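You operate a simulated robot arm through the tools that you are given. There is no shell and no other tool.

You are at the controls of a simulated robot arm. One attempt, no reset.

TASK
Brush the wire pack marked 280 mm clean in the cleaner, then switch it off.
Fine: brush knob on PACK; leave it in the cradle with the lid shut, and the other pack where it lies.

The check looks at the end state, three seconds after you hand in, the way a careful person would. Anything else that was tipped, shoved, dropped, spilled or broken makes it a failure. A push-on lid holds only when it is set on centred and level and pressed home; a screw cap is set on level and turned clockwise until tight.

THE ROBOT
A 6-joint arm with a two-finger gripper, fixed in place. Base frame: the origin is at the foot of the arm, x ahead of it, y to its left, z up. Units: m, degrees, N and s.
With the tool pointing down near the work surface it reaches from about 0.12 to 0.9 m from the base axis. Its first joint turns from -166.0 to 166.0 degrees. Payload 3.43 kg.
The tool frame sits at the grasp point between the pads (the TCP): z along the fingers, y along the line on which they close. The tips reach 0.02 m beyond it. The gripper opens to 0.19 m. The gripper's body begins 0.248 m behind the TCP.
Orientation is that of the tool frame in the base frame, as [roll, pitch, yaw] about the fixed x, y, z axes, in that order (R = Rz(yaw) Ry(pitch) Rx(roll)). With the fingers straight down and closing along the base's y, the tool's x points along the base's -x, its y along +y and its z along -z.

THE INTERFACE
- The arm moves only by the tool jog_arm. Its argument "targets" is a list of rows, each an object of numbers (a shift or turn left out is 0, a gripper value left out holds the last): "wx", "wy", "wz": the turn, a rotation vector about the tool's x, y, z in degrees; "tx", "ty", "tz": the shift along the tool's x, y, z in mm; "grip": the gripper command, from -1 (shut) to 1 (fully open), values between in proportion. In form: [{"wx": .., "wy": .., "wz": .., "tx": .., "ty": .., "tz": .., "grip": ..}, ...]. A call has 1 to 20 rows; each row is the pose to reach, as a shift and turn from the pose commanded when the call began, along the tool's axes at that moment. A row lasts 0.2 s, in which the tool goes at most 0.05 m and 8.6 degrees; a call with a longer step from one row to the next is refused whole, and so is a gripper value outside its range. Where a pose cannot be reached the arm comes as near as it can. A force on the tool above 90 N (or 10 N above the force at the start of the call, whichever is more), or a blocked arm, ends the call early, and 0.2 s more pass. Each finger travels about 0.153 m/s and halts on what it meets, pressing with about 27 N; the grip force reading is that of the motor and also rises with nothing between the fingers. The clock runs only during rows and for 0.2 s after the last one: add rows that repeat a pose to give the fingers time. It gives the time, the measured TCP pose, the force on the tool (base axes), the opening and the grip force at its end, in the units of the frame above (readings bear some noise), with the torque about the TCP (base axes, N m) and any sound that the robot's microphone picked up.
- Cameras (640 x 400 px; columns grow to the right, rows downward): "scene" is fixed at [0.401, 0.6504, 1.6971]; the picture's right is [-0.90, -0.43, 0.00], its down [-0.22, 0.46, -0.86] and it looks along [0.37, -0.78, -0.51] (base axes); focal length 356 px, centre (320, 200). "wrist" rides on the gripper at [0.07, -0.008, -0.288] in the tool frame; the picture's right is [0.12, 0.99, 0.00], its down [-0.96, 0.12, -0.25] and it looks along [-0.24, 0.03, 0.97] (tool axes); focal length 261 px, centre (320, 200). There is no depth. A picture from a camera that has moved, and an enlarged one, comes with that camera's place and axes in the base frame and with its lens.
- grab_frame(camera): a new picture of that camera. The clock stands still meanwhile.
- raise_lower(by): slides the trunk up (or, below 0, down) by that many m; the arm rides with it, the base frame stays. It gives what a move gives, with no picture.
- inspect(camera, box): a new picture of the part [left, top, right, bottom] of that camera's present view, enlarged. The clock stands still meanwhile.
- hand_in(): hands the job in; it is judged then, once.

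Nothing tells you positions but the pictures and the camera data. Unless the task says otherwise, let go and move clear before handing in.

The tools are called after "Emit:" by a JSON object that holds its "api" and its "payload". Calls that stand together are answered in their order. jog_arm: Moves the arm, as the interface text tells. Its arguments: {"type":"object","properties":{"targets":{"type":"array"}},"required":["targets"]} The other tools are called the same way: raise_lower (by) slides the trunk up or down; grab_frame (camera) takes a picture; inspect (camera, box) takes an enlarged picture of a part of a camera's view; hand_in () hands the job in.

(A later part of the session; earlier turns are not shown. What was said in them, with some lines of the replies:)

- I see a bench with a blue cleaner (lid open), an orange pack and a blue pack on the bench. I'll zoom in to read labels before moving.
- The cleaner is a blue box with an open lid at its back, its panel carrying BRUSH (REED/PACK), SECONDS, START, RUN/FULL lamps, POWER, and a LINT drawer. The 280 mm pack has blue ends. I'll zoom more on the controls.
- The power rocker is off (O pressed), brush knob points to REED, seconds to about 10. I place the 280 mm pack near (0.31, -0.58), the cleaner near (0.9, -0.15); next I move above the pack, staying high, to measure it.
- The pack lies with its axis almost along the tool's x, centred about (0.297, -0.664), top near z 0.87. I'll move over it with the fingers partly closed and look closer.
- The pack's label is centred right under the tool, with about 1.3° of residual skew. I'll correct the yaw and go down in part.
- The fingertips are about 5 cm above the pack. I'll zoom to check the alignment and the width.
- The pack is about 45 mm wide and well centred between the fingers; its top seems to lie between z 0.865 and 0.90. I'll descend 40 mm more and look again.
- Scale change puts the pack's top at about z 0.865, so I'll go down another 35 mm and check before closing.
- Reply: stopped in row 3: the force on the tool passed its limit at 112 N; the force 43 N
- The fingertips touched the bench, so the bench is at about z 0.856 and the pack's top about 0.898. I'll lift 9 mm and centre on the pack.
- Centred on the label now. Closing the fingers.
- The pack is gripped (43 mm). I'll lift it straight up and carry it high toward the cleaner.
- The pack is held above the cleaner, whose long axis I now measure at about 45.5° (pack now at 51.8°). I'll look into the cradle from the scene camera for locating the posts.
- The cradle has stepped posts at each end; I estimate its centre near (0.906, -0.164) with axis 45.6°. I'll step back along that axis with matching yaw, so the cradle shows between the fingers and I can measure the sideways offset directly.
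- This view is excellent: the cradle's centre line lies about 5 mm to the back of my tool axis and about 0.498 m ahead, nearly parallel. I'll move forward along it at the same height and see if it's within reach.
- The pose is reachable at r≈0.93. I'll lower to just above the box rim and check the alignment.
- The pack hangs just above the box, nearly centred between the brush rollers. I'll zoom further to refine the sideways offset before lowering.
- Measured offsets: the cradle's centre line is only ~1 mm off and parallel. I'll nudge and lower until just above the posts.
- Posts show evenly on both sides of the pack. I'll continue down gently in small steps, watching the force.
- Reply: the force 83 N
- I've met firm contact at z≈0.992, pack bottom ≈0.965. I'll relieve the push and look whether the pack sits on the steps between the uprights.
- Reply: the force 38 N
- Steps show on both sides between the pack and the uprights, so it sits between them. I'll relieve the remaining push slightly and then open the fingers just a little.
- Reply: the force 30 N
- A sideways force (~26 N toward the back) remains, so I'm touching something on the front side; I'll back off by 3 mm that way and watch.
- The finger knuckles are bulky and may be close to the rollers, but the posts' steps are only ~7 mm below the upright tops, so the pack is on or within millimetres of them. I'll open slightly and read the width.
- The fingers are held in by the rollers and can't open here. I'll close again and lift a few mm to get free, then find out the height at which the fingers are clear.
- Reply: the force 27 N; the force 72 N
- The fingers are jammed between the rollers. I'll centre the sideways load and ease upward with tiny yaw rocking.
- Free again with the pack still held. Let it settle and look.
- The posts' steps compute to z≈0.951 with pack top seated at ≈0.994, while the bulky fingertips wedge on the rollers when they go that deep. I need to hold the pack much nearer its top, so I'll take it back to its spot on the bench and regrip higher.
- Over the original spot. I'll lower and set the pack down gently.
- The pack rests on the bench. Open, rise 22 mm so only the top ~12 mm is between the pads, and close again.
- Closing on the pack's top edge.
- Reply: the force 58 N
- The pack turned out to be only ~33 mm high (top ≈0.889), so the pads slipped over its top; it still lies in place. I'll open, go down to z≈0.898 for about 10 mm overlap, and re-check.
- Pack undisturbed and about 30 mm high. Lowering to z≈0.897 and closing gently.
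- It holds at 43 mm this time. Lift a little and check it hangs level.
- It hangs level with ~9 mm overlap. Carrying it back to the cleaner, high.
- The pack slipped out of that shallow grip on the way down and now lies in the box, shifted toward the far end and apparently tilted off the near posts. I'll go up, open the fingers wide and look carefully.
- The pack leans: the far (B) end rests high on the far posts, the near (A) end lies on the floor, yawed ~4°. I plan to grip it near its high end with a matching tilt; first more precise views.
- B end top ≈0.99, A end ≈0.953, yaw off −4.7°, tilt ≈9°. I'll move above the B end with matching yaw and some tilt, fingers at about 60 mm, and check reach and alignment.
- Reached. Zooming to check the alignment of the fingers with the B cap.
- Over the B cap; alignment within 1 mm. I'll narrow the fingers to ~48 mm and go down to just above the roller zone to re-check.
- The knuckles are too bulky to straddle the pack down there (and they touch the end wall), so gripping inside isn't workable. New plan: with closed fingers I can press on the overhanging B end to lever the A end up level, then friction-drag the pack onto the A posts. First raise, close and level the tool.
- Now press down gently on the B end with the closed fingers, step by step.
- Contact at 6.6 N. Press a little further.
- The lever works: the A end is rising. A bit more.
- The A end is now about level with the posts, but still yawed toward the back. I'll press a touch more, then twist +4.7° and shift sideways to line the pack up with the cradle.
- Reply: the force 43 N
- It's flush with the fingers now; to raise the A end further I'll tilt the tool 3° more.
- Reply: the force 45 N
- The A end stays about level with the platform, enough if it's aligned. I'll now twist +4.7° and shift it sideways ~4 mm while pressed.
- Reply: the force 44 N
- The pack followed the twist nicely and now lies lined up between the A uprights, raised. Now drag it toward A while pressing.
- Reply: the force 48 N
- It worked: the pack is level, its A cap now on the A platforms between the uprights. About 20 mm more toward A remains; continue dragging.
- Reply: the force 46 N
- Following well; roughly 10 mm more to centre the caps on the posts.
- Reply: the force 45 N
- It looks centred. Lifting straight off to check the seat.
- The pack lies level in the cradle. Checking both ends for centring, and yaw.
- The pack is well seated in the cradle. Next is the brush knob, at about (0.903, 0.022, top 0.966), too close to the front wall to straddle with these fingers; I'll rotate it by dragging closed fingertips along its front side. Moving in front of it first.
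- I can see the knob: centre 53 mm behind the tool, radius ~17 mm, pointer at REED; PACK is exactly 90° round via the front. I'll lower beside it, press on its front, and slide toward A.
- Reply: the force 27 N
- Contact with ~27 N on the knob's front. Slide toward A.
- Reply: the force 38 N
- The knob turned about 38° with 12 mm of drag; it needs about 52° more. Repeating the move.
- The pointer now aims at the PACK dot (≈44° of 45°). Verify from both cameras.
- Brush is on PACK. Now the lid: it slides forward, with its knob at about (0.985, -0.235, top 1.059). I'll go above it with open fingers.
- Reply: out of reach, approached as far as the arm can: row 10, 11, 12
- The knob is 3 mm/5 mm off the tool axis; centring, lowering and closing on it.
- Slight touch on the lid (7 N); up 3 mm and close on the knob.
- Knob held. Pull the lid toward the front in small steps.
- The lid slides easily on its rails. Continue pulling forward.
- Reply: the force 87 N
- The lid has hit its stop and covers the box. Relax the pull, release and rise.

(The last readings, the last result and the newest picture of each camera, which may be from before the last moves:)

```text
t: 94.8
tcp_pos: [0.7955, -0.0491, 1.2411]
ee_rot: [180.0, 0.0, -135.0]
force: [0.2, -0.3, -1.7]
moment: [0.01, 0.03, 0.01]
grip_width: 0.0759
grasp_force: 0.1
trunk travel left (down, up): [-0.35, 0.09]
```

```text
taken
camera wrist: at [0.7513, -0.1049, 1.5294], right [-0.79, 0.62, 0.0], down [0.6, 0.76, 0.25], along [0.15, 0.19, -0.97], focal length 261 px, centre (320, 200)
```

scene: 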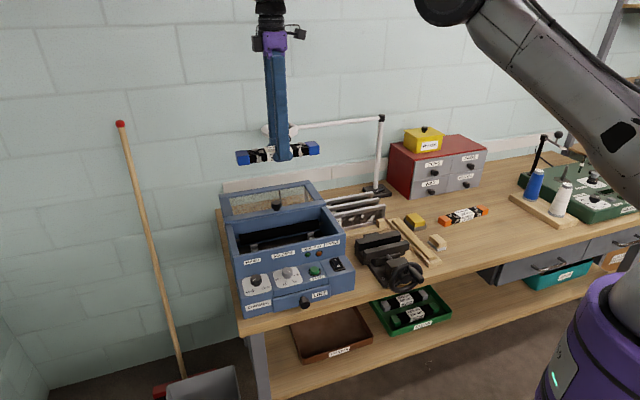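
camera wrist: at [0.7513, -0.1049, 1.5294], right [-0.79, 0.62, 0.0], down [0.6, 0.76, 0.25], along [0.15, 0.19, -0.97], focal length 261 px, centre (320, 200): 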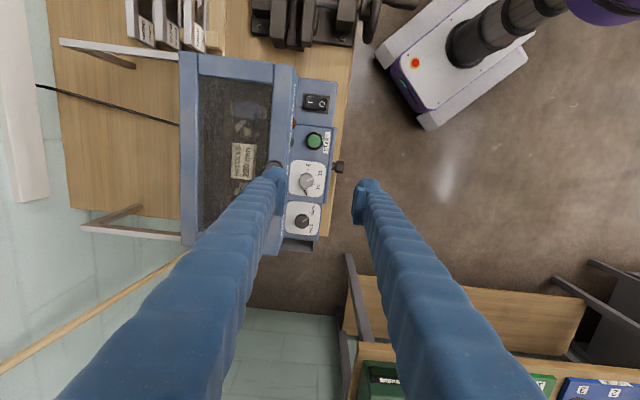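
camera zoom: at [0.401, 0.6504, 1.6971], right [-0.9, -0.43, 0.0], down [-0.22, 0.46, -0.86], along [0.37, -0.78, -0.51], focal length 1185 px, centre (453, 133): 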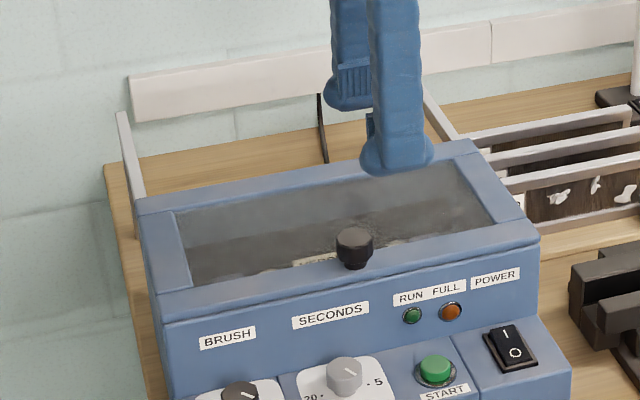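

The lid is shut. Next, the power rocker: I end is toward the box, O end toward the front. Zooming for its position.

Emit:
{"api": "inspect", "payload": {"camera": "wrist", "box": [280, 80, 360, 160]}}

Emit:
{"api": "inspect", "payload": {"camera": "scene", "box": [300, 235, 360, 285]}}

```text
5.00 times, centred on (320, 120) of wrist
camera zoom: at [0.7513, -0.1049, 1.5294], right [-0.79, 0.62, 0.0], down [0.6, 0.76, 0.25], along [0.15, 0.19, -0.97], focal length 1303 px, centre (320, 600)
```

zoom: 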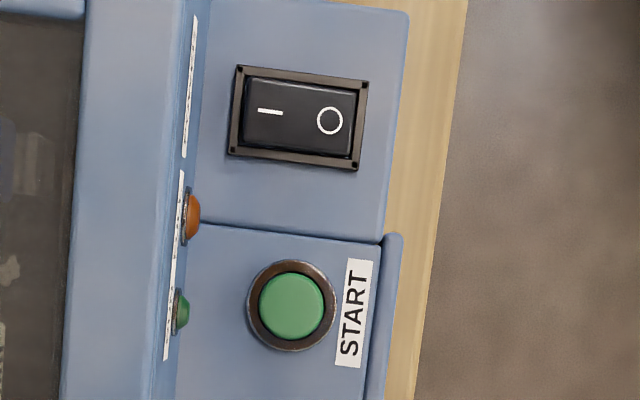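

```text
8.00 times, centred on (330, 260) of scene
camera zoom: at [0.401, 0.6504, 1.6971], right [-0.9, -0.43, 0.0], down [-0.22, 0.46, -0.86], along [0.37, -0.78, -0.51], focal length 2844 px, centre (240, -280)
```

zoom: 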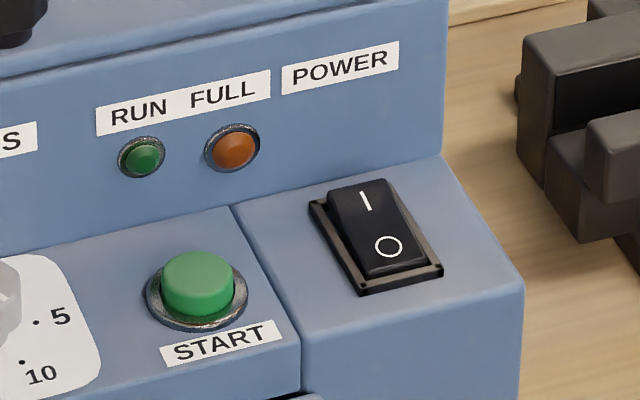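

I'll press the I end with the back finger alone, the fingers 40 mm apart so the front one hangs clear of the panel. Moving above the switch.

Emit:
{"api": "jog_arm", "payload": {"targets": [{"tx": 40, "ty": 1.5, "grip": -0.579}, {"tx": 80, "ty": 3}, {"tx": 131, "ty": 4.5, "tz": 10}, {"tx": 131, "ty": 4.5, "tz": 60}, {"tx": 131, "ty": 4.5, "tz": 105}, {"tx": 131, "ty": 4.5, "tz": 150}, {"tx": 131, "ty": 4.5, "tz": 195}, {"tx": 131, "ty": 4.5, "tz": 235}, {"tx": 131, "ty": 4.5, "tz": 235}]}}

Emit:
{"api": "grab_frame", "payload": {"camera": "wrist"}}

Emit:
{"api": "inspect", "payload": {"camera": "scene", "box": [290, 210, 370, 290]}}

Emit:
{"api": "inspect", "payload": {"camera": "wrist", "box": [250, 120, 380, 240]}}

```text
refused: row 3 steps farther than a row can; nothing moved
```

```text
taken
camera wrist: at [0.7513, -0.1049, 1.5294], right [-0.79, 0.62, 0.0], down [0.6, 0.76, 0.25], along [0.15, 0.19, -0.97], focal length 261 px, centre (320, 200)
```

wrist: 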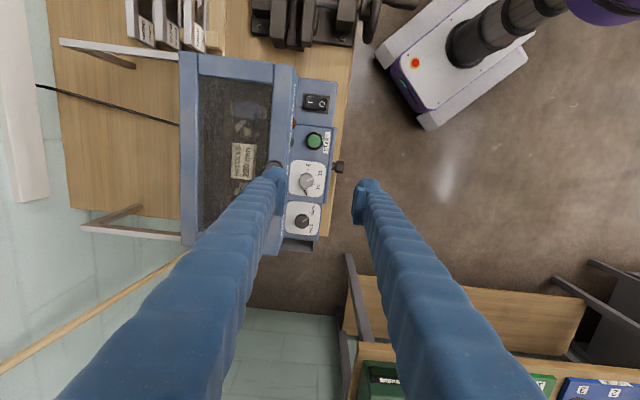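

```text
5.00 times, centred on (330, 250) of scene
camera zoom: at [0.401, 0.6504, 1.6971], right [-0.9, -0.43, 0.0], down [-0.22, 0.46, -0.86], along [0.37, -0.78, -0.51], focal length 1777 px, centre (270, -50)
```

zoom: 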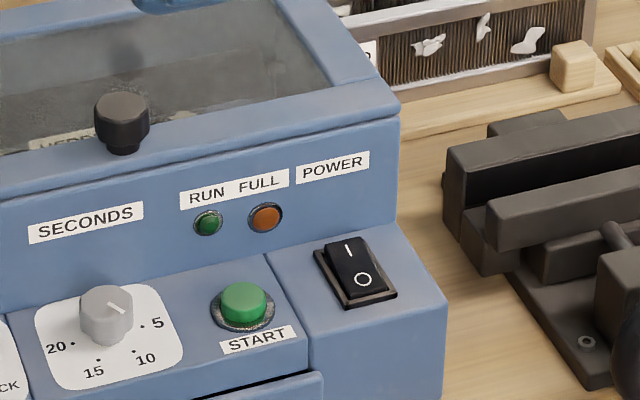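

```text
3.33 times, centred on (315, 180) of wrist
camera zoom: at [0.7513, -0.1049, 1.5294], right [-0.79, 0.62, 0.0], down [0.6, 0.76, 0.25], along [0.15, 0.19, -0.97], focal length 869 px, centre (337, 267)
```

zoom: 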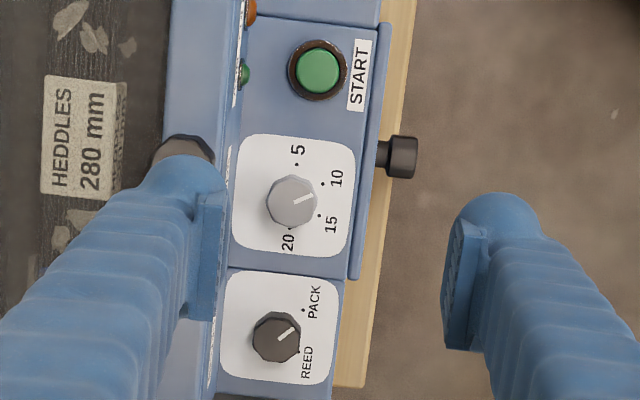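

One step was too long; resending with shorter ones (nothing moved).

Emit:
{"api": "jog_arm", "payload": {"targets": [{"tx": 40, "ty": 1.5, "grip": -0.579}, {"tx": 80, "ty": 3}, {"tx": 120, "ty": 4.5}, {"tx": 131, "ty": 4.5, "tz": 30}, {"tx": 131, "ty": 4.5, "tz": 75}, {"tx": 131, "ty": 4.5, "tz": 120}, {"tx": 131, "ty": 4.5, "tz": 165}, {"tx": 131, "ty": 4.5, "tz": 205}, {"tx": 131, "ty": 4.5, "tz": 235}, {"tx": 131, "ty": 4.5, "tz": 235}]}}

Emit:
{"api": "inspect", "payload": {"camera": "scene", "box": [290, 210, 370, 290]}}

Emit:
{"api": "inspect", "payload": {"camera": "wrist", "box": [250, 120, 380, 240]}}

```text
t: 97.0
tcp_pos: [0.6996, -0.1366, 1.0072]
ee_rot: [-180.0, 0.1, -135.0]
force: [-0.8, 0.6, 0.3]
moment: [0.0, 0.02, 0.02]
grip_width: 0.0404
grasp_force: 0.0
trunk travel left (down, up): [-0.35, 0.09]
```

```text
5.00 times, centred on (330, 250) of scene
camera zoom: at [0.401, 0.6504, 1.6971], right [-0.9, -0.43, 0.0], down [-0.22, 0.46, -0.86], along [0.37, -0.78, -0.51], focal length 1777 px, centre (270, -50)
```

zoom: 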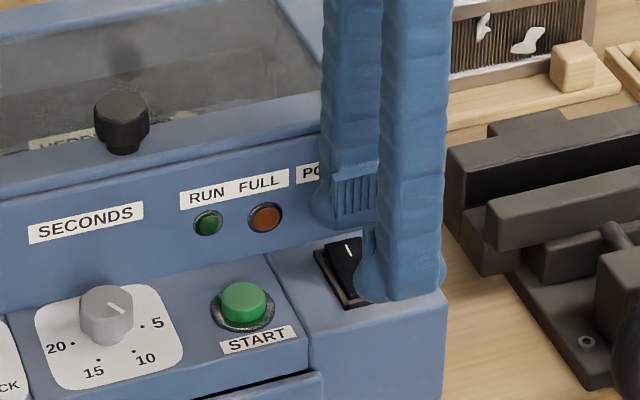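

```text
3.33 times, centred on (315, 180) of wrist
camera zoom: at [0.6549, -0.1929, 1.2946], right [-0.79, 0.62, 0.0], down [0.6, 0.76, 0.25], along [0.15, 0.19, -0.97], focal length 869 px, centre (337, 267)
```

zoom: 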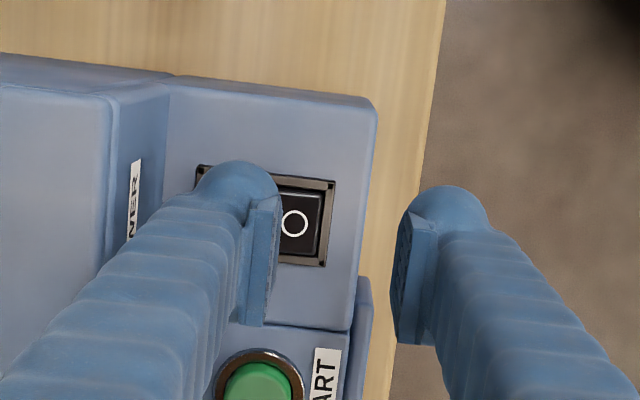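

Well placed: I end is ~3 mm behind the back finger's centre. Lower and press.

Emit:
{"api": "jog_arm", "payload": {"targets": [{"ty": -2, "tz": 10}, {"ty": -2, "tz": 20}, {"ty": -2, "tz": 26}, {"ty": -2, "tz": 26}]}}

Emit:
{"api": "inspect", "payload": {"camera": "scene", "box": [300, 220, 360, 280]}}

```text
t: 98.0
tcp_pos: [0.7002, -0.1398, 0.9816]
ee_rot: [-179.9, 0.0, -134.9]
force: [-0.6, -0.1, 0.4]
moment: [-0.02, -0.01, -0.01]
grip_width: 0.0402
grasp_force: 0.0
trunk travel left (down, up): [-0.35, 0.09]
```

```text
6.67 times, centred on (330, 250) of scene
camera zoom: at [0.401, 0.6504, 1.6971], right [-0.9, -0.43, 0.0], down [-0.22, 0.46, -0.86], along [0.37, -0.78, -0.51], focal length 2370 px, centre (253, -133)
```

zoom: 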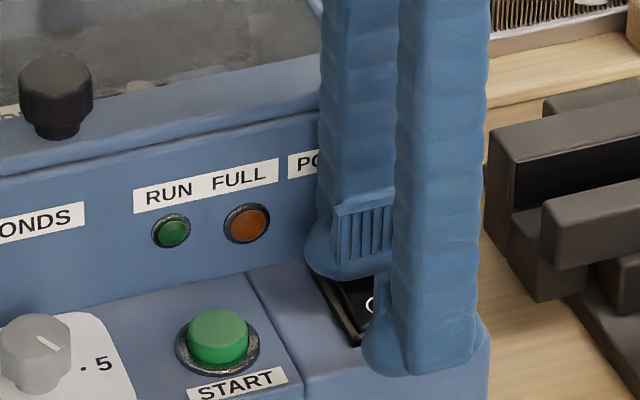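

Emit:
{"api": "jog_arm", "payload": {"targets": [{"tz": 3}, {"tz": 6}, {"tz": 6}]}}

Emit:
{"api": "jog_arm", "payload": {"targets": [{"tz": 2}, {"tz": 4}, {"tz": 4}]}}

Emit:
{"api": "inspect", "payload": {"camera": "scene", "box": [300, 220, 360, 280]}}

```text
t: 98.8
tcp_pos: [0.7016, -0.1389, 0.9758]
ee_rot: [180.0, 0.0, -134.9]
force: [0.5, -0.8, 2.8]
moment: [-0.04, -0.07, -0.03]
grip_width: 0.041
grasp_force: 1.0
trunk travel left (down, up): [-0.35, 0.09]
```

```text
t: 99.6
tcp_pos: [0.7017, -0.1395, 0.9753]
ee_rot: [-179.7, 0.3, -134.9]
force: [0.2, 0.5, 42.3]
moment: [-0.93, -0.88, -0.03]
grip_width: 0.0407
grasp_force: 0.4
trunk travel left (down, up): [-0.35, 0.09]
```

```text
6.67 times, centred on (330, 250) of scene
camera zoom: at [0.401, 0.6504, 1.6971], right [-0.9, -0.43, 0.0], down [-0.22, 0.46, -0.86], along [0.37, -0.78, -0.51], focal length 2370 px, centre (253, -133)
```

zoom: 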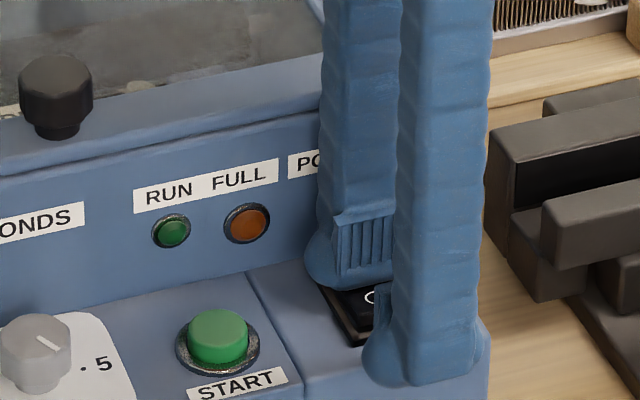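

Pressed firmly (42 N). Lift and see whether it toggled.

Emit:
{"api": "jog_arm", "payload": {"targets": [{"tz": -10}, {"tz": -40}, {"tz": -80, "ty": 10}, {"tz": -110, "ty": 50}, {"tz": -110, "ty": 50}]}}

Emit:
{"api": "inspect", "payload": {"camera": "scene", "box": [300, 235, 360, 285]}}

Emit:
{"api": "inspect", "payload": {"camera": "wrist", "box": [220, 120, 350, 240]}}

```text
t: 100.8
tcp_pos: [0.6651, -0.1034, 1.081]
ee_rot: [179.9, 0.0, -135.0]
force: [0.3, 0.0, 0.1]
moment: [-0.04, 0.08, 0.0]
grip_width: 0.0402
grasp_force: 0.1
trunk travel left (down, up): [-0.35, 0.09]
```

```text
8.00 times, centred on (330, 260) of scene
camera zoom: at [0.401, 0.6504, 1.6971], right [-0.9, -0.43, 0.0], down [-0.22, 0.46, -0.86], along [0.37, -0.78, -0.51], focal length 2844 px, centre (240, -280)
```

zoom: 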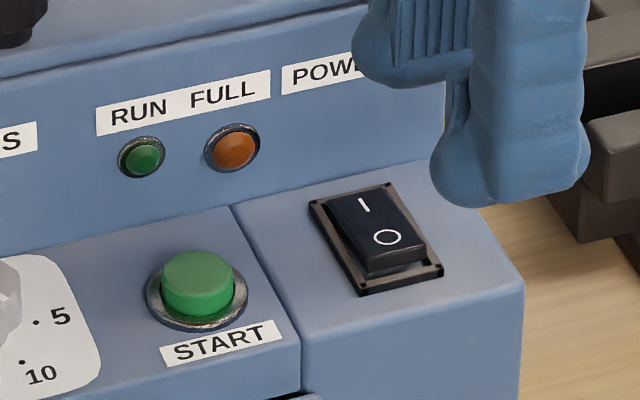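

```text
3.33 times, centred on (285, 180) of wrist
camera zoom: at [0.6224, -0.1596, 1.3689], right [-0.79, 0.62, 0.0], down [0.6, 0.76, 0.25], along [0.15, 0.19, -0.97], focal length 869 px, centre (437, 267)
```

zoom: 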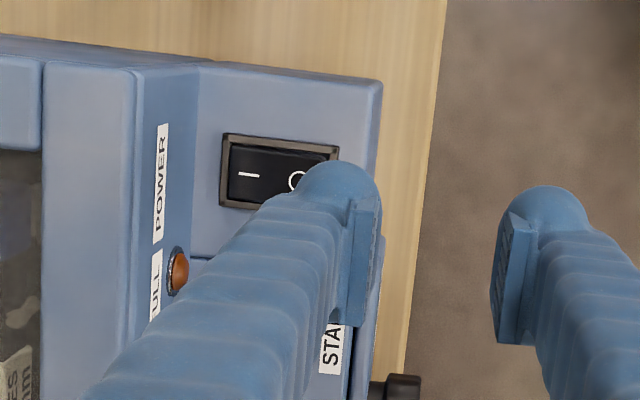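

Power is on (O end raised). Now press START at about (0.770, -0.100) with closed fingers.

Emit:
{"api": "jog_arm", "payload": {"targets": [{"tx": -30, "ty": -28, "grip": -1}, {"tx": -60, "ty": -57, "grip": -1}, {"tx": -76.6, "ty": -72.4, "grip": -1}, {"tx": -76.6, "ty": -72.4, "tz": 30}, {"tx": -76.6, "ty": -72.4, "tz": 60}, {"tx": -76.6, "ty": -72.4, "tz": 80}, {"tx": -76.6, "ty": -72.4, "tz": 80}]}}

Emit:
{"api": "inspect", "payload": {"camera": "scene", "box": [290, 225, 360, 285]}}

Emit:
{"api": "inspect", "payload": {"camera": "wrist", "box": [250, 120, 380, 240]}}

```text
t: 102.4
tcp_pos: [0.7699, -0.1025, 1.0019]
ee_rot: [180.0, -0.1, -134.9]
force: [-0.1, 0.1, 0.9]
moment: [0.01, -0.03, 0.03]
grip_width: 0.0003
grasp_force: 26.8
trunk travel left (down, up): [-0.35, 0.09]
```

```text
6.67 times, centred on (325, 255) of scene
camera zoom: at [0.401, 0.6504, 1.6971], right [-0.9, -0.43, 0.0], down [-0.22, 0.46, -0.86], along [0.37, -0.78, -0.51], focal length 2370 px, centre (287, -167)
```

zoom: 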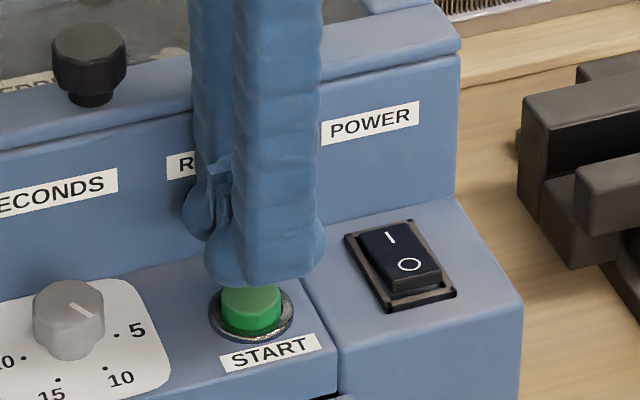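

```text
3.33 times, centred on (315, 180) of wrist
camera zoom: at [0.726, -0.1575, 1.2896], right [-0.79, 0.62, 0.0], down [0.6, 0.76, 0.25], along [0.15, 0.19, -0.97], focal length 869 px, centre (337, 267)
```

zoom: 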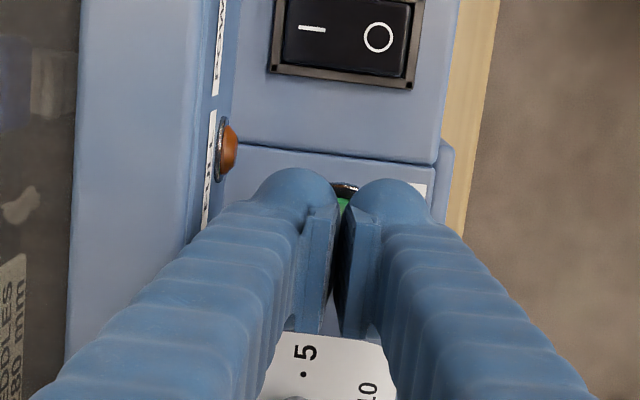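

Aligned over START. Pressing down.

Emit:
{"api": "jog_arm", "payload": {"targets": [{"tz": 8}, {"tz": 14}, {"tz": 18}, {"tz": 18}]}}

Emit:
{"api": "inspect", "payload": {"camera": "scene", "box": [290, 225, 360, 285]}}

```text
t: 103.4
tcp_pos: [0.7701, -0.1016, 0.9832]
ee_rot: [179.9, 0.0, -134.9]
force: [-0.4, -0.3, -0.5]
moment: [0.0, 0.02, 0.01]
grip_width: 0.0
grasp_force: 26.5
trunk travel left (down, up): [-0.35, 0.09]
```

```text
6.67 times, centred on (325, 255) of scene
camera zoom: at [0.401, 0.6504, 1.6971], right [-0.9, -0.43, 0.0], down [-0.22, 0.46, -0.86], along [0.37, -0.78, -0.51], focal length 2370 px, centre (287, -167)
```

zoom: 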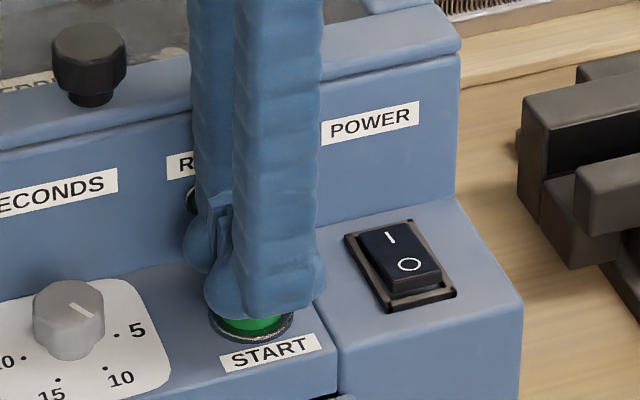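

Emit:
{"api": "jog_arm", "payload": {"targets": [{"tz": 2}, {"tz": 4}, {"tz": 6}, {"tz": 6}]}}

Emit:
{"api": "inspect", "payload": {"camera": "scene", "box": [290, 225, 360, 285]}}

```text
t: 104.4
tcp_pos: [0.7719, -0.1025, 0.9773]
ee_rot: [179.9, 0.0, -134.9]
force: [0.6, 0.1, -0.7]
moment: [0.02, -0.02, 0.04]
grip_width: 0.0001
grasp_force: 27.1
trunk travel left (down, up): [-0.35, 0.09]
```

```text
6.67 times, centred on (325, 255) of scene
camera zoom: at [0.401, 0.6504, 1.6971], right [-0.9, -0.43, 0.0], down [-0.22, 0.46, -0.86], along [0.37, -0.78, -0.51], focal length 2370 px, centre (287, -167)
```

zoom: 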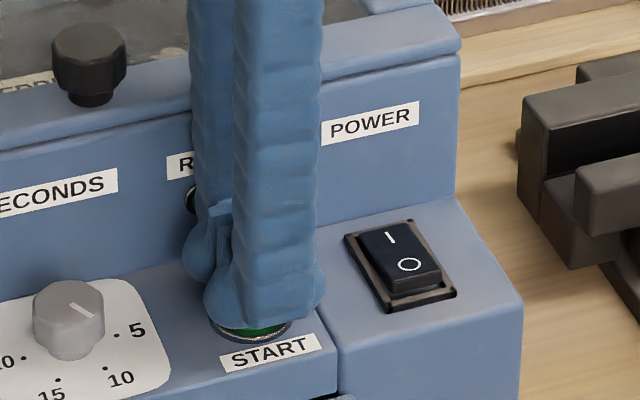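

Emit:
{"api": "jog_arm", "payload": {"targets": [{"tz": 2}, {"tz": 4}, {"tz": 4}]}}

Emit:
{"api": "inspect", "payload": {"camera": "scene", "box": [280, 235, 350, 285]}}

```text
t: 105.2
tcp_pos: [0.7723, -0.1024, 0.9735]
ee_rot: [-179.9, 0.1, -135.0]
force: [-1.8, -1.0, 2.4]
moment: [0.0, 0.01, 0.02]
grip_width: 0.0059
grasp_force: 33.8
trunk travel left (down, up): [-0.35, 0.09]
heard: click
```

```text
8.00 times, centred on (315, 260) of scene
camera zoom: at [0.401, 0.6504, 1.6971], right [-0.9, -0.43, 0.0], down [-0.22, 0.46, -0.86], along [0.37, -0.78, -0.51], focal length 2844 px, centre (360, -280)
```

zoom: 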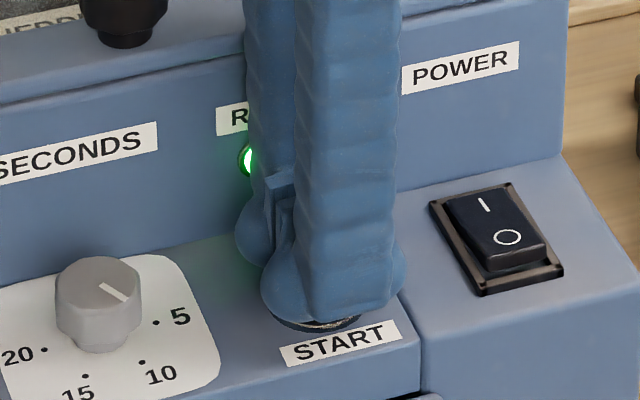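

A click, and the RUN lamp glows green: it's running. I'll lift off and wait out the cycle.

Emit:
{"api": "jog_arm", "payload": {"targets": [{"tz": -10}, {"tz": -40}, {"tz": -80, "ty": 20}, {"tz": -110, "ty": 60}, {"tz": -110, "ty": 100}, {"tz": -110, "ty": 100}]}}

Emit:
{"api": "inspect", "payload": {"camera": "scene", "box": [220, 180, 360, 300]}}

```text
t: 106.6
tcp_pos: [0.6994, -0.0299, 1.0838]
ee_rot: [-180.0, 0.0, -134.9]
force: [-0.2, -0.9, 0.8]
moment: [-0.03, 0.03, -0.03]
grip_width: 0.0
grasp_force: 34.2
trunk travel left (down, up): [-0.35, 0.09]
```

```text
3.33 times, centred on (290, 240) of scene
camera zoom: at [0.401, 0.6504, 1.6971], right [-0.9, -0.43, 0.0], down [-0.22, 0.46, -0.86], along [0.37, -0.78, -0.51], focal length 1185 px, centre (420, 67)
```

zoom: 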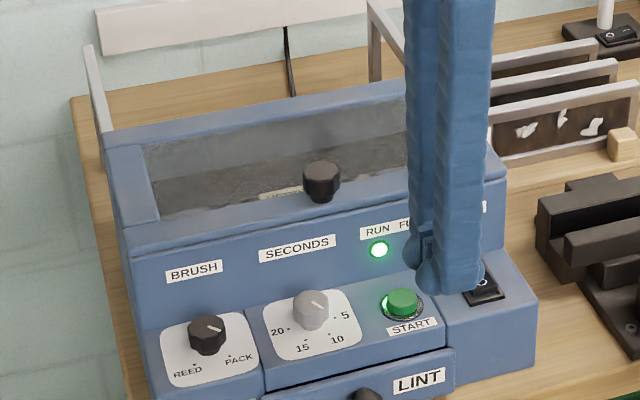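

Running normally (started at about t=105). I'll wait.

Emit:
{"api": "jog_arm", "payload": {"targets": [{"tz": -20}, {"tz": -50}, {"tz": -80}, {"tz": -80}, {"tz": -80}, {"tz": -80}, {"tz": -80}, {"tz": -80}, {"tz": -80}, {"tz": -80}, {"tz": -80}, {"tz": -80}, {"tz": -80}, {"tz": -80}, {"tz": -80}, {"tz": -80}, {"tz": -80}, {"tz": -80}, {"tz": -80}, {"tz": -80}]}}

Emit:
{"api": "inspect", "payload": {"camera": "scene", "box": [220, 180, 360, 300]}}

Emit:
{"api": "jog_arm", "payload": {"targets": [{"tz": 0}, {"tz": 0}, {"tz": 0}, {"tz": 0}, {"tz": 0}, {"tz": 0}, {"tz": 0}, {"tz": 0}, {"tz": 0}, {"tz": 0}, {"tz": 0}, {"tz": 0}, {"tz": 0}, {"tz": 0}, {"tz": 0}, {"tz": 0}, {"tz": 0}, {"tz": 0}, {"tz": 0}, {"tz": 0}]}}

Emit:
{"api": "jog_arm", "payload": {"targets": [{"tz": 0}, {"tz": 0}, {"tz": 0}, {"tz": 0}, {"tz": 0}, {"tz": 0}, {"tz": 0}, {"tz": 0}, {"tz": 0}, {"tz": 0}]}}

Emit:
{"api": "inspect", "payload": {"camera": "scene", "box": [220, 180, 360, 300]}}

Emit:
{"api": "grab_frame", "payload": {"camera": "wrist"}}

```text
t: 110.8
tcp_pos: [0.7012, -0.0298, 1.164]
ee_rot: [180.0, 0.0, -134.8]
force: [-0.3, -0.4, 0.4]
moment: [0.01, -0.02, 0.01]
grip_width: 0.0001
grasp_force: 34.2
trunk travel left (down, up): [-0.35, 0.09]
```

```text
3.33 times, centred on (290, 240) of scene
camera zoom: at [0.401, 0.6504, 1.6971], right [-0.9, -0.43, 0.0], down [-0.22, 0.46, -0.86], along [0.37, -0.78, -0.51], focal length 1185 px, centre (420, 67)
```

zoom: 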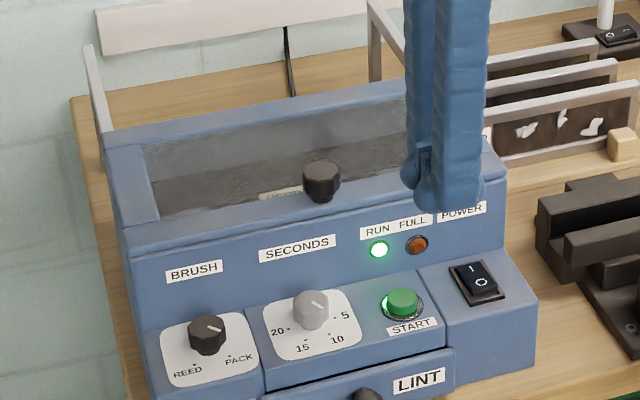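

```text
t: 115.0
tcp_pos: [0.7002, -0.0287, 1.1642]
ee_rot: [180.0, 0.0, -134.9]
force: [0.8, -0.5, 0.4]
moment: [0.02, 0.01, 0.0]
grip_width: 0.0
grasp_force: 34.6
trunk travel left (down, up): [-0.35, 0.09]
```

```text
t: 117.2
tcp_pos: [0.7008, -0.0297, 1.1641]
ee_rot: [-180.0, 0.0, -134.9]
force: [0.0, -0.3, -0.6]
moment: [0.0, 0.02, 0.0]
grip_width: 0.0001
grasp_force: 34.5
trunk travel left (down, up): [-0.35, 0.09]
```

```text
3.33 times, centred on (290, 240) of scene
camera zoom: at [0.401, 0.6504, 1.6971], right [-0.9, -0.43, 0.0], down [-0.22, 0.46, -0.86], along [0.37, -0.78, -0.51], focal length 1185 px, centre (420, 67)
```

zoom: 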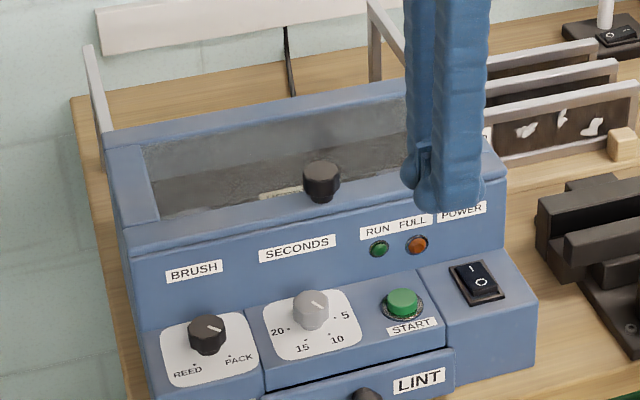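

```text
taken
camera wrist: at [0.6566, -0.0855, 1.4515], right [-0.79, 0.62, 0.0], down [0.6, 0.76, 0.25], along [0.15, 0.19, -0.97], focal length 261 px, centre (320, 200)
```

wrist: 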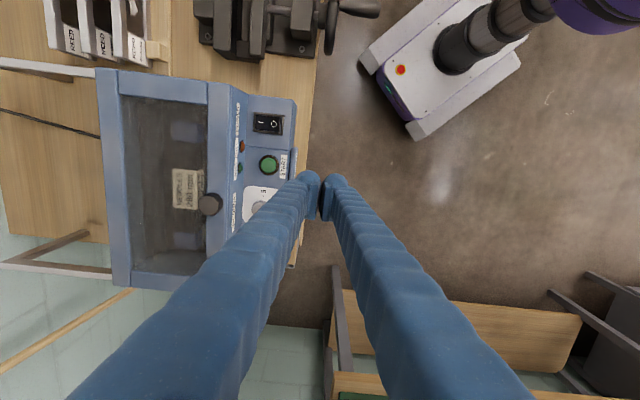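

The RUN lamp went off after 10 s; FULL isn't lit. I'll look through the lid glass for lint on the pack.

Emit:
{"api": "inspect", "payload": {"camera": "wrist", "box": [110, 90, 230, 280]}}

Emit:
{"api": "inspect", "payload": {"camera": "wrist", "box": [150, 110, 230, 170]}}

Emit:
{"api": "inspect", "payload": {"camera": "wrist", "box": [150, 200, 230, 260]}}

Emit:
{"api": "inspect", "payload": {"camera": "scene", "box": [225, 195, 325, 255]}}

```text
2.11 times, centred on (170, 185) of wrist
camera zoom: at [0.6566, -0.0855, 1.4515], right [-0.79, 0.62, 0.0], down [0.6, 0.76, 0.25], along [0.15, 0.19, -0.97], focal length 549 px, centre (636, 232)
```

zoom: 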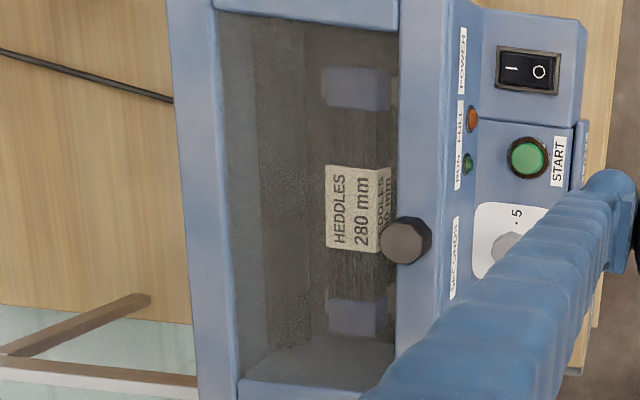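

```text
6.67 times, centred on (190, 140) of wrist
camera zoom: at [0.6566, -0.0855, 1.4515], right [-0.79, 0.62, 0.0], down [0.6, 0.76, 0.25], along [0.15, 0.19, -0.97], focal length 1738 px, centre (1187, 600)
```

zoom: 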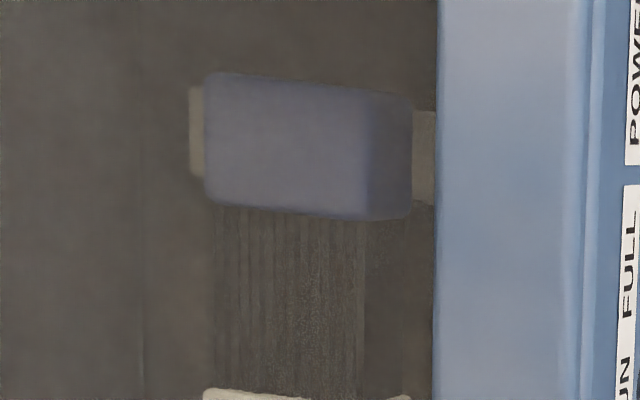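

```text
6.67 times, centred on (190, 230) of wrist
camera zoom: at [0.6566, -0.0855, 1.4515], right [-0.79, 0.62, 0.0], down [0.6, 0.76, 0.25], along [0.15, 0.19, -0.97], focal length 1738 px, centre (1187, 0)
```

zoom: 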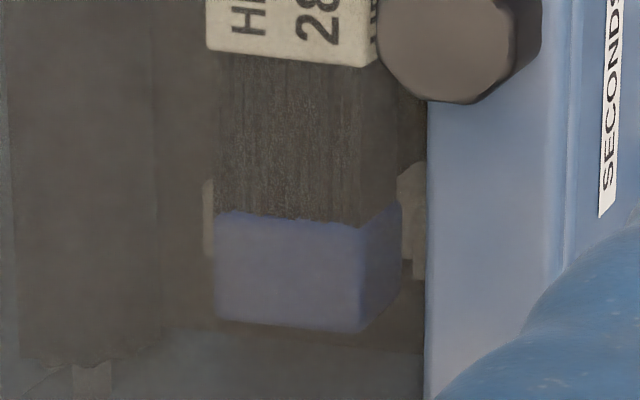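

```text
6.40 times, centred on (275, 225) of scene
camera zoom: at [0.401, 0.6504, 1.6971], right [-0.9, -0.43, 0.0], down [-0.22, 0.46, -0.86], along [0.37, -0.78, -0.51], focal length 2275 px, centre (608, 40)
```

zoom: 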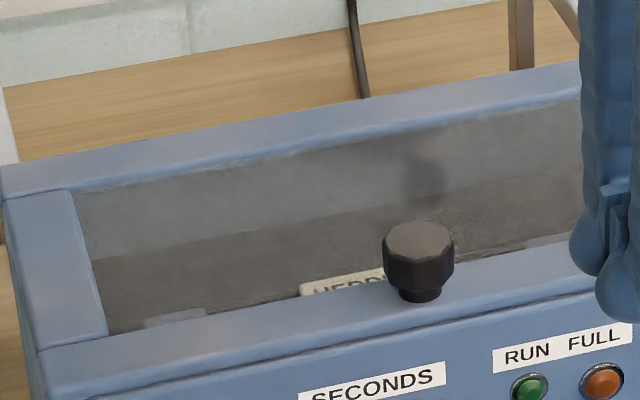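

All visible lint is gone; the pack is clean. Now switch off: press the O end the same way, 25 mm further forward than before.

Emit:
{"api": "jog_arm", "payload": {"targets": [{"tx": 30, "ty": -20, "grip": -0.579}, {"tx": 60, "ty": -40}, {"tx": 77.4, "ty": -53.2}, {"tx": 77.4, "ty": -53.2, "tz": 45}, {"tx": 77.4, "ty": -53.2, "tz": 90}, {"tx": 77.4, "ty": -53.2, "tz": 130}, {"tx": 77.4, "ty": -53.2, "tz": 160}, {"tx": 77.4, "ty": -53.2, "tz": 160}]}}

Emit:
{"api": "inspect", "payload": {"camera": "scene", "box": [300, 220, 370, 280]}}

Emit:
{"api": "inspect", "payload": {"camera": "wrist", "box": [230, 120, 380, 240]}}

```text
t: 119.0
tcp_pos: [0.6836, -0.1228, 1.0012]
ee_rot: [180.0, 0.0, -134.9]
force: [0.7, 0.1, 0.1]
moment: [0.01, 0.02, 0.0]
grip_width: 0.0403
grasp_force: 0.0
trunk travel left (down, up): [-0.35, 0.09]
```

```text
6.67 times, centred on (335, 250) of scene
camera zoom: at [0.401, 0.6504, 1.6971], right [-0.9, -0.43, 0.0], down [-0.22, 0.46, -0.86], along [0.37, -0.78, -0.51], focal length 2370 px, centre (220, -133)
```

zoom: 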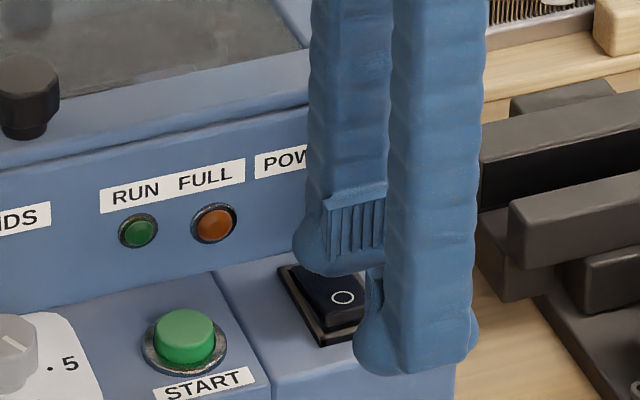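

```text
3.33 times, centred on (305, 180) of wrist
camera zoom: at [0.6388, -0.1791, 1.2902], right [-0.79, 0.62, 0.0], down [0.6, 0.76, 0.25], along [0.15, 0.19, -0.97], focal length 869 px, centre (370, 267)
```

zoom: 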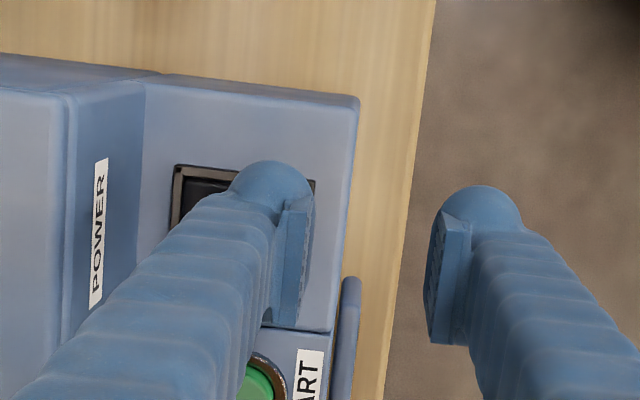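

Aligned over the O end. Press.

Emit:
{"api": "jog_arm", "payload": {"targets": [{"tz": 8}, {"tz": 16}, {"tz": 22}, {"tz": 26}, {"tz": 26}]}}

Emit:
{"api": "jog_arm", "payload": {"targets": [{"tz": 2}, {"tz": 4}, {"tz": 4}]}}

Emit:
{"api": "jog_arm", "payload": {"targets": [{"tz": -10}, {"tz": -40}, {"tz": -80, "ty": 10}, {"tz": -120, "ty": 50}, {"tz": -160, "ty": 90}, {"tz": -160, "ty": 90}]}}

Emit:
{"api": "inspect", "payload": {"camera": "scene", "box": [300, 235, 360, 285]}}

Emit:
{"api": "inspect", "payload": {"camera": "wrist", "box": [200, 100, 330, 220]}}

```text
t: 120.2
tcp_pos: [0.6833, -0.1235, 0.9781]
ee_rot: [180.0, -0.1, -134.9]
force: [-0.6, 0.4, 0.7]
moment: [0.01, -0.01, -0.03]
grip_width: 0.0402
grasp_force: 0.0
trunk travel left (down, up): [-0.35, 0.09]
```

```text
t: 121.0
tcp_pos: [0.6829, -0.123, 0.9736]
ee_rot: [180.0, 0.0, -134.9]
force: [0.9, 0.1, 1.8]
moment: [-0.06, -0.07, 0.0]
grip_width: 0.0401
grasp_force: 0.0
trunk travel left (down, up): [-0.35, 0.09]
```

```text
refused: row 4 steps farther than a row can; nothing moved
```

```text
8.00 times, centred on (330, 260) of scene
camera zoom: at [0.401, 0.6504, 1.6971], right [-0.9, -0.43, 0.0], down [-0.22, 0.46, -0.86], along [0.37, -0.78, -0.51], focal length 2844 px, centre (240, -280)
```

zoom: 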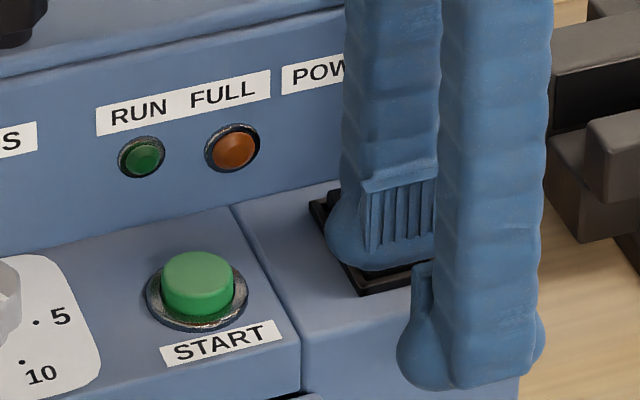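

```text
3.33 times, centred on (265, 160) of wrist
camera zoom: at [0.6389, -0.1788, 1.261], right [-0.79, 0.62, 0.0], down [0.6, 0.76, 0.25], along [0.15, 0.19, -0.97], focal length 869 px, centre (503, 333)
```

zoom: 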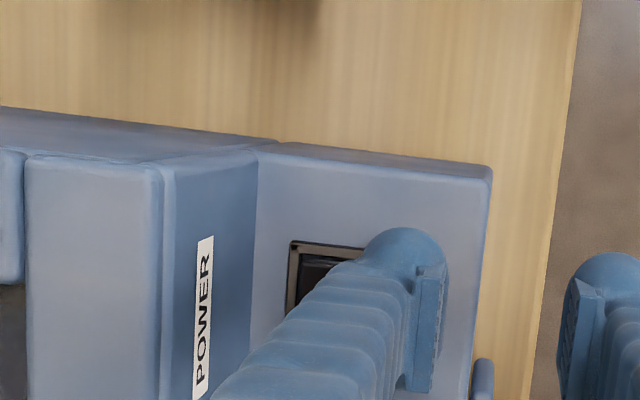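

Only 1.8 N so far; press a bit more to make sure it goes over, then retreat.

Emit:
{"api": "jog_arm", "payload": {"targets": [{"tz": 1.5}, {"tz": 3}, {"tz": 3}]}}

Emit:
{"api": "jog_arm", "payload": {"targets": [{"tz": -10}, {"tz": -40}, {"tz": -75, "ty": 10}, {"tz": -100, "ty": 45}, {"tz": -130, "ty": 80}, {"tz": -130, "ty": 80}]}}

Emit:
{"api": "inspect", "payload": {"camera": "scene", "box": [300, 235, 360, 285]}}

Emit:
{"api": "inspect", "payload": {"camera": "wrist", "box": [200, 100, 330, 220]}}

```text
t: 121.8
tcp_pos: [0.6832, -0.1234, 0.9721]
ee_rot: [-179.8, 0.1, -134.8]
force: [0.6, 0.2, 29.8]
moment: [-0.75, -0.69, 0.01]
grip_width: 0.0408
grasp_force: 0.2
trunk travel left (down, up): [-0.35, 0.09]
```

```text
t: 123.2
tcp_pos: [0.627, -0.0664, 1.1008]
ee_rot: [179.9, -0.1, -135.0]
force: [1.1, 0.4, 0.0]
moment: [0.02, 0.07, -0.02]
grip_width: 0.04
grasp_force: 0.1
trunk travel left (down, up): [-0.35, 0.09]
```

```text
8.00 times, centred on (330, 260) of scene
camera zoom: at [0.401, 0.6504, 1.6971], right [-0.9, -0.43, 0.0], down [-0.22, 0.46, -0.86], along [0.37, -0.78, -0.51], focal length 2844 px, centre (240, -280)
```

zoom: 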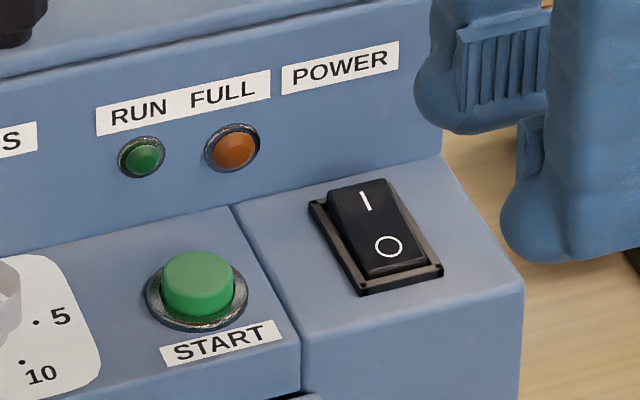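

```text
3.33 times, centred on (265, 160) of wrist
camera zoom: at [0.5837, -0.1227, 1.388], right [-0.79, 0.62, 0.0], down [0.6, 0.76, 0.25], along [0.15, 0.19, -0.97], focal length 869 px, centre (503, 333)
```

zoom: 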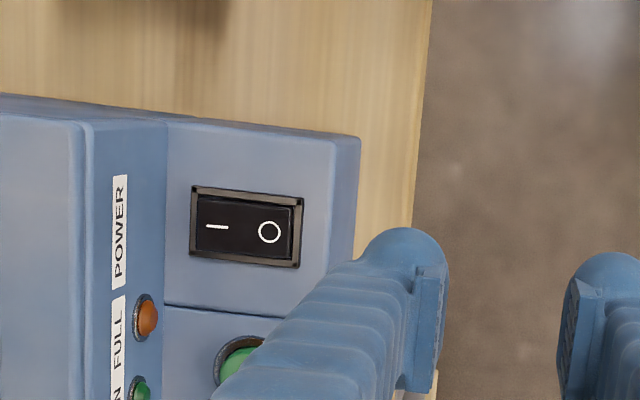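

Switched off, same state as at the start. I'll rise and look once more over the closed cleaner and the bench.

Emit:
{"api": "jog_arm", "payload": {"targets": [{"tz": -45}, {"tz": -90}, {"tz": -135}, {"tz": -180}, {"tz": -220}, {"tx": -20, "ty": -40, "tz": -220, "grip": 0.2}, {"tx": -40, "ty": -80, "tz": -220, "grip": 0.7}, {"tx": -60, "ty": -120, "tz": -220, "grip": 1}, {"tx": -80, "ty": -160, "tz": -220}, {"tx": -100, "ty": -200, "tz": -220}, {"tx": -110, "ty": -240, "tz": -220}, {"tx": -110, "ty": -240, "tz": -220}]}}

Emit:
{"api": "grab_frame", "payload": {"camera": "wrist"}}

Emit:
{"api": "grab_frame", "payload": {"camera": "scene"}}

Emit:
{"api": "inspect", "payload": {"camera": "scene", "box": [215, 170, 355, 310]}}

```text
t: 125.8
tcp_pos: [0.873, -0.1586, 1.3234]
ee_rot: [-179.9, 0.0, -134.8]
force: [-0.3, 0.3, 0.8]
moment: [0.01, -0.04, 0.01]
grip_width: 0.1903
grasp_force: 0.0
trunk travel left (down, up): [-0.35, 0.09]
```

```text
taken
camera wrist: at [0.8285, -0.214, 1.6106], right [-0.79, 0.62, 0.0], down [0.6, 0.76, 0.25], along [0.15, 0.19, -0.97], focal length 261 px, centre (320, 200)
```

wrist: 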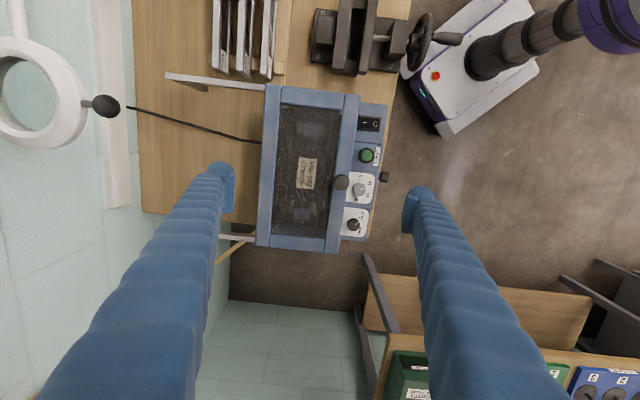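

```text
taken
```

scene: 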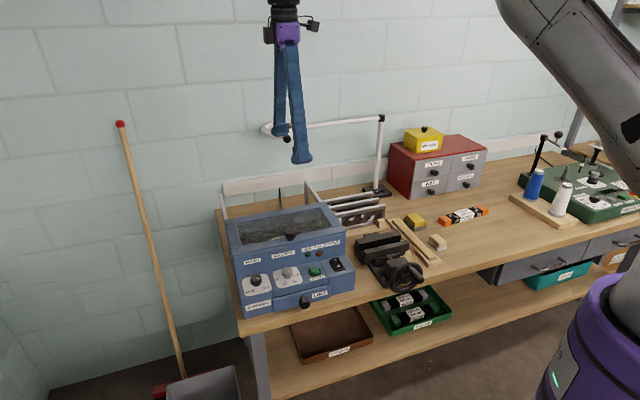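

```text
2.86 times, centred on (285, 240) of scene
camera zoom: at [0.401, 0.6504, 1.6971], right [-0.9, -0.43, 0.0], down [-0.22, 0.46, -0.86], along [0.37, -0.78, -0.51], focal length 1016 px, centre (420, 86)
```

zoom: 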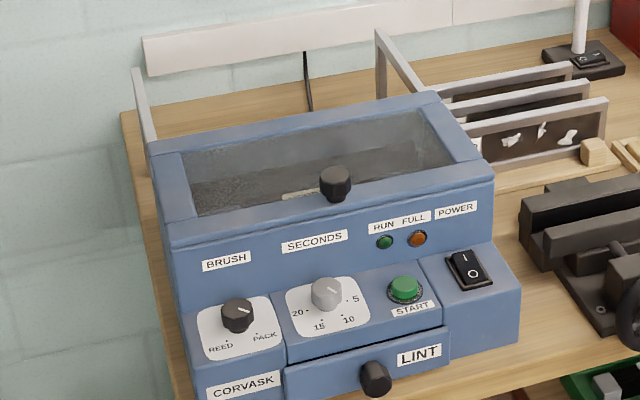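

Emit:
{"api": "inspect", "payload": {"camera": "wrist", "box": [250, 80, 380, 260]}}

Emit:
{"api": "inspect", "payload": {"camera": "wrist", "box": [275, 95, 345, 165]}}

Emit:
{"api": "inspect", "payload": {"camera": "wrist", "box": [265, 165, 345, 245]}}

Emit:
{"api": "inspect", "payload": {"camera": "scene", "box": [380, 180, 540, 280]}}

```text
2.22 times, centred on (315, 170) of wrist
camera zoom: at [0.8285, -0.214, 1.6106], right [-0.79, 0.62, 0.0], down [0.6, 0.76, 0.25], along [0.15, 0.19, -0.97], focal length 579 px, centre (331, 267)
```

zoom: 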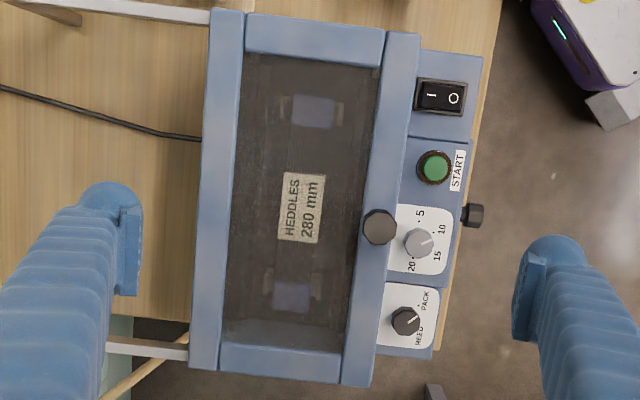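

```text
5.71 times, centred on (310, 130) of wrist
camera zoom: at [0.8285, -0.214, 1.6106], right [-0.79, 0.62, 0.0], down [0.6, 0.76, 0.25], along [0.15, 0.19, -0.97], focal length 1489 px, centre (377, 600)
```

zoom: 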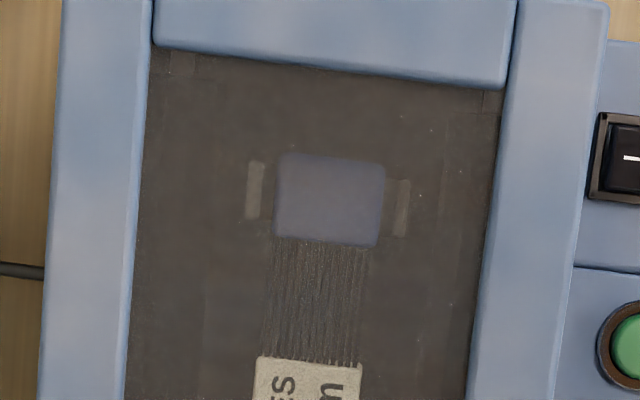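

```text
5.00 times, centred on (305, 205) of wrist
camera zoom: at [0.8285, -0.214, 1.6106], right [-0.79, 0.62, 0.0], down [0.6, 0.76, 0.25], along [0.15, 0.19, -0.97], focal length 1303 px, centre (395, 175)
```

zoom: 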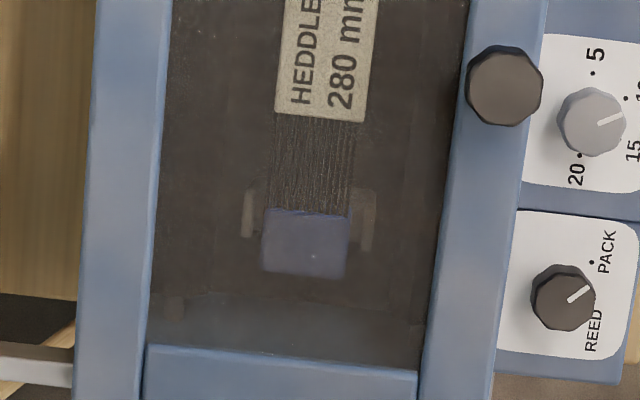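

```text
4.00 times, centred on (460, 230) of scene
camera zoom: at [0.401, 0.6504, 1.6971], right [-0.9, -0.43, 0.0], down [-0.22, 0.46, -0.86], along [0.37, -0.78, -0.51], focal length 1422 px, centre (-240, 80)
```

zoom: 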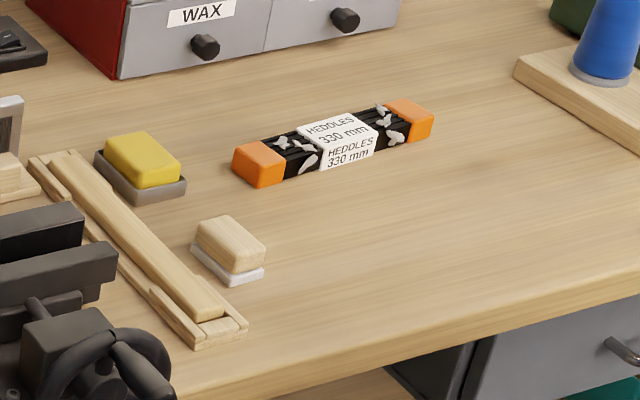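

The pack is clean and level in the cradle. The lid is shut, brush is on PACK, power is off, and the 330 mm pack hasn't moved. The gripper is open and well clear, so I'm handing in.

Emit:
{"api": "hand_in", "payload": {}}

```text
The job is handed in.
```

The 280 mm pack is brushed clean and sits in the cradle with the lid shut. The brush knob is on PACK and the cleaner is switched off. I handed the job in; no verdict has come back yet.

- **Cleaning:** I ran one 10-second cycle, leaving the seconds dial where it was. I could see no lint on the pack through the lid glass afterwards, but the far side of the pack wasn't in clear view.
- **Dropped pack:** My second grip was too shallow, and the pack slipped while I was lowering it into the box. It landed tilted on the cradle posts. I levered and slid it into place with closed fingers, and it now sits level, a few millimetres toward the end of the box below the brush knob.
- **Roller contact:** On the first attempt the fingers jammed briefly between the brush rollers. I worked them free and saw no damage, and the cycle ran normally afterwards.
- **Other pack:** The 330 mm pack is still where it was, and nothing else on the bench appears to have moved.
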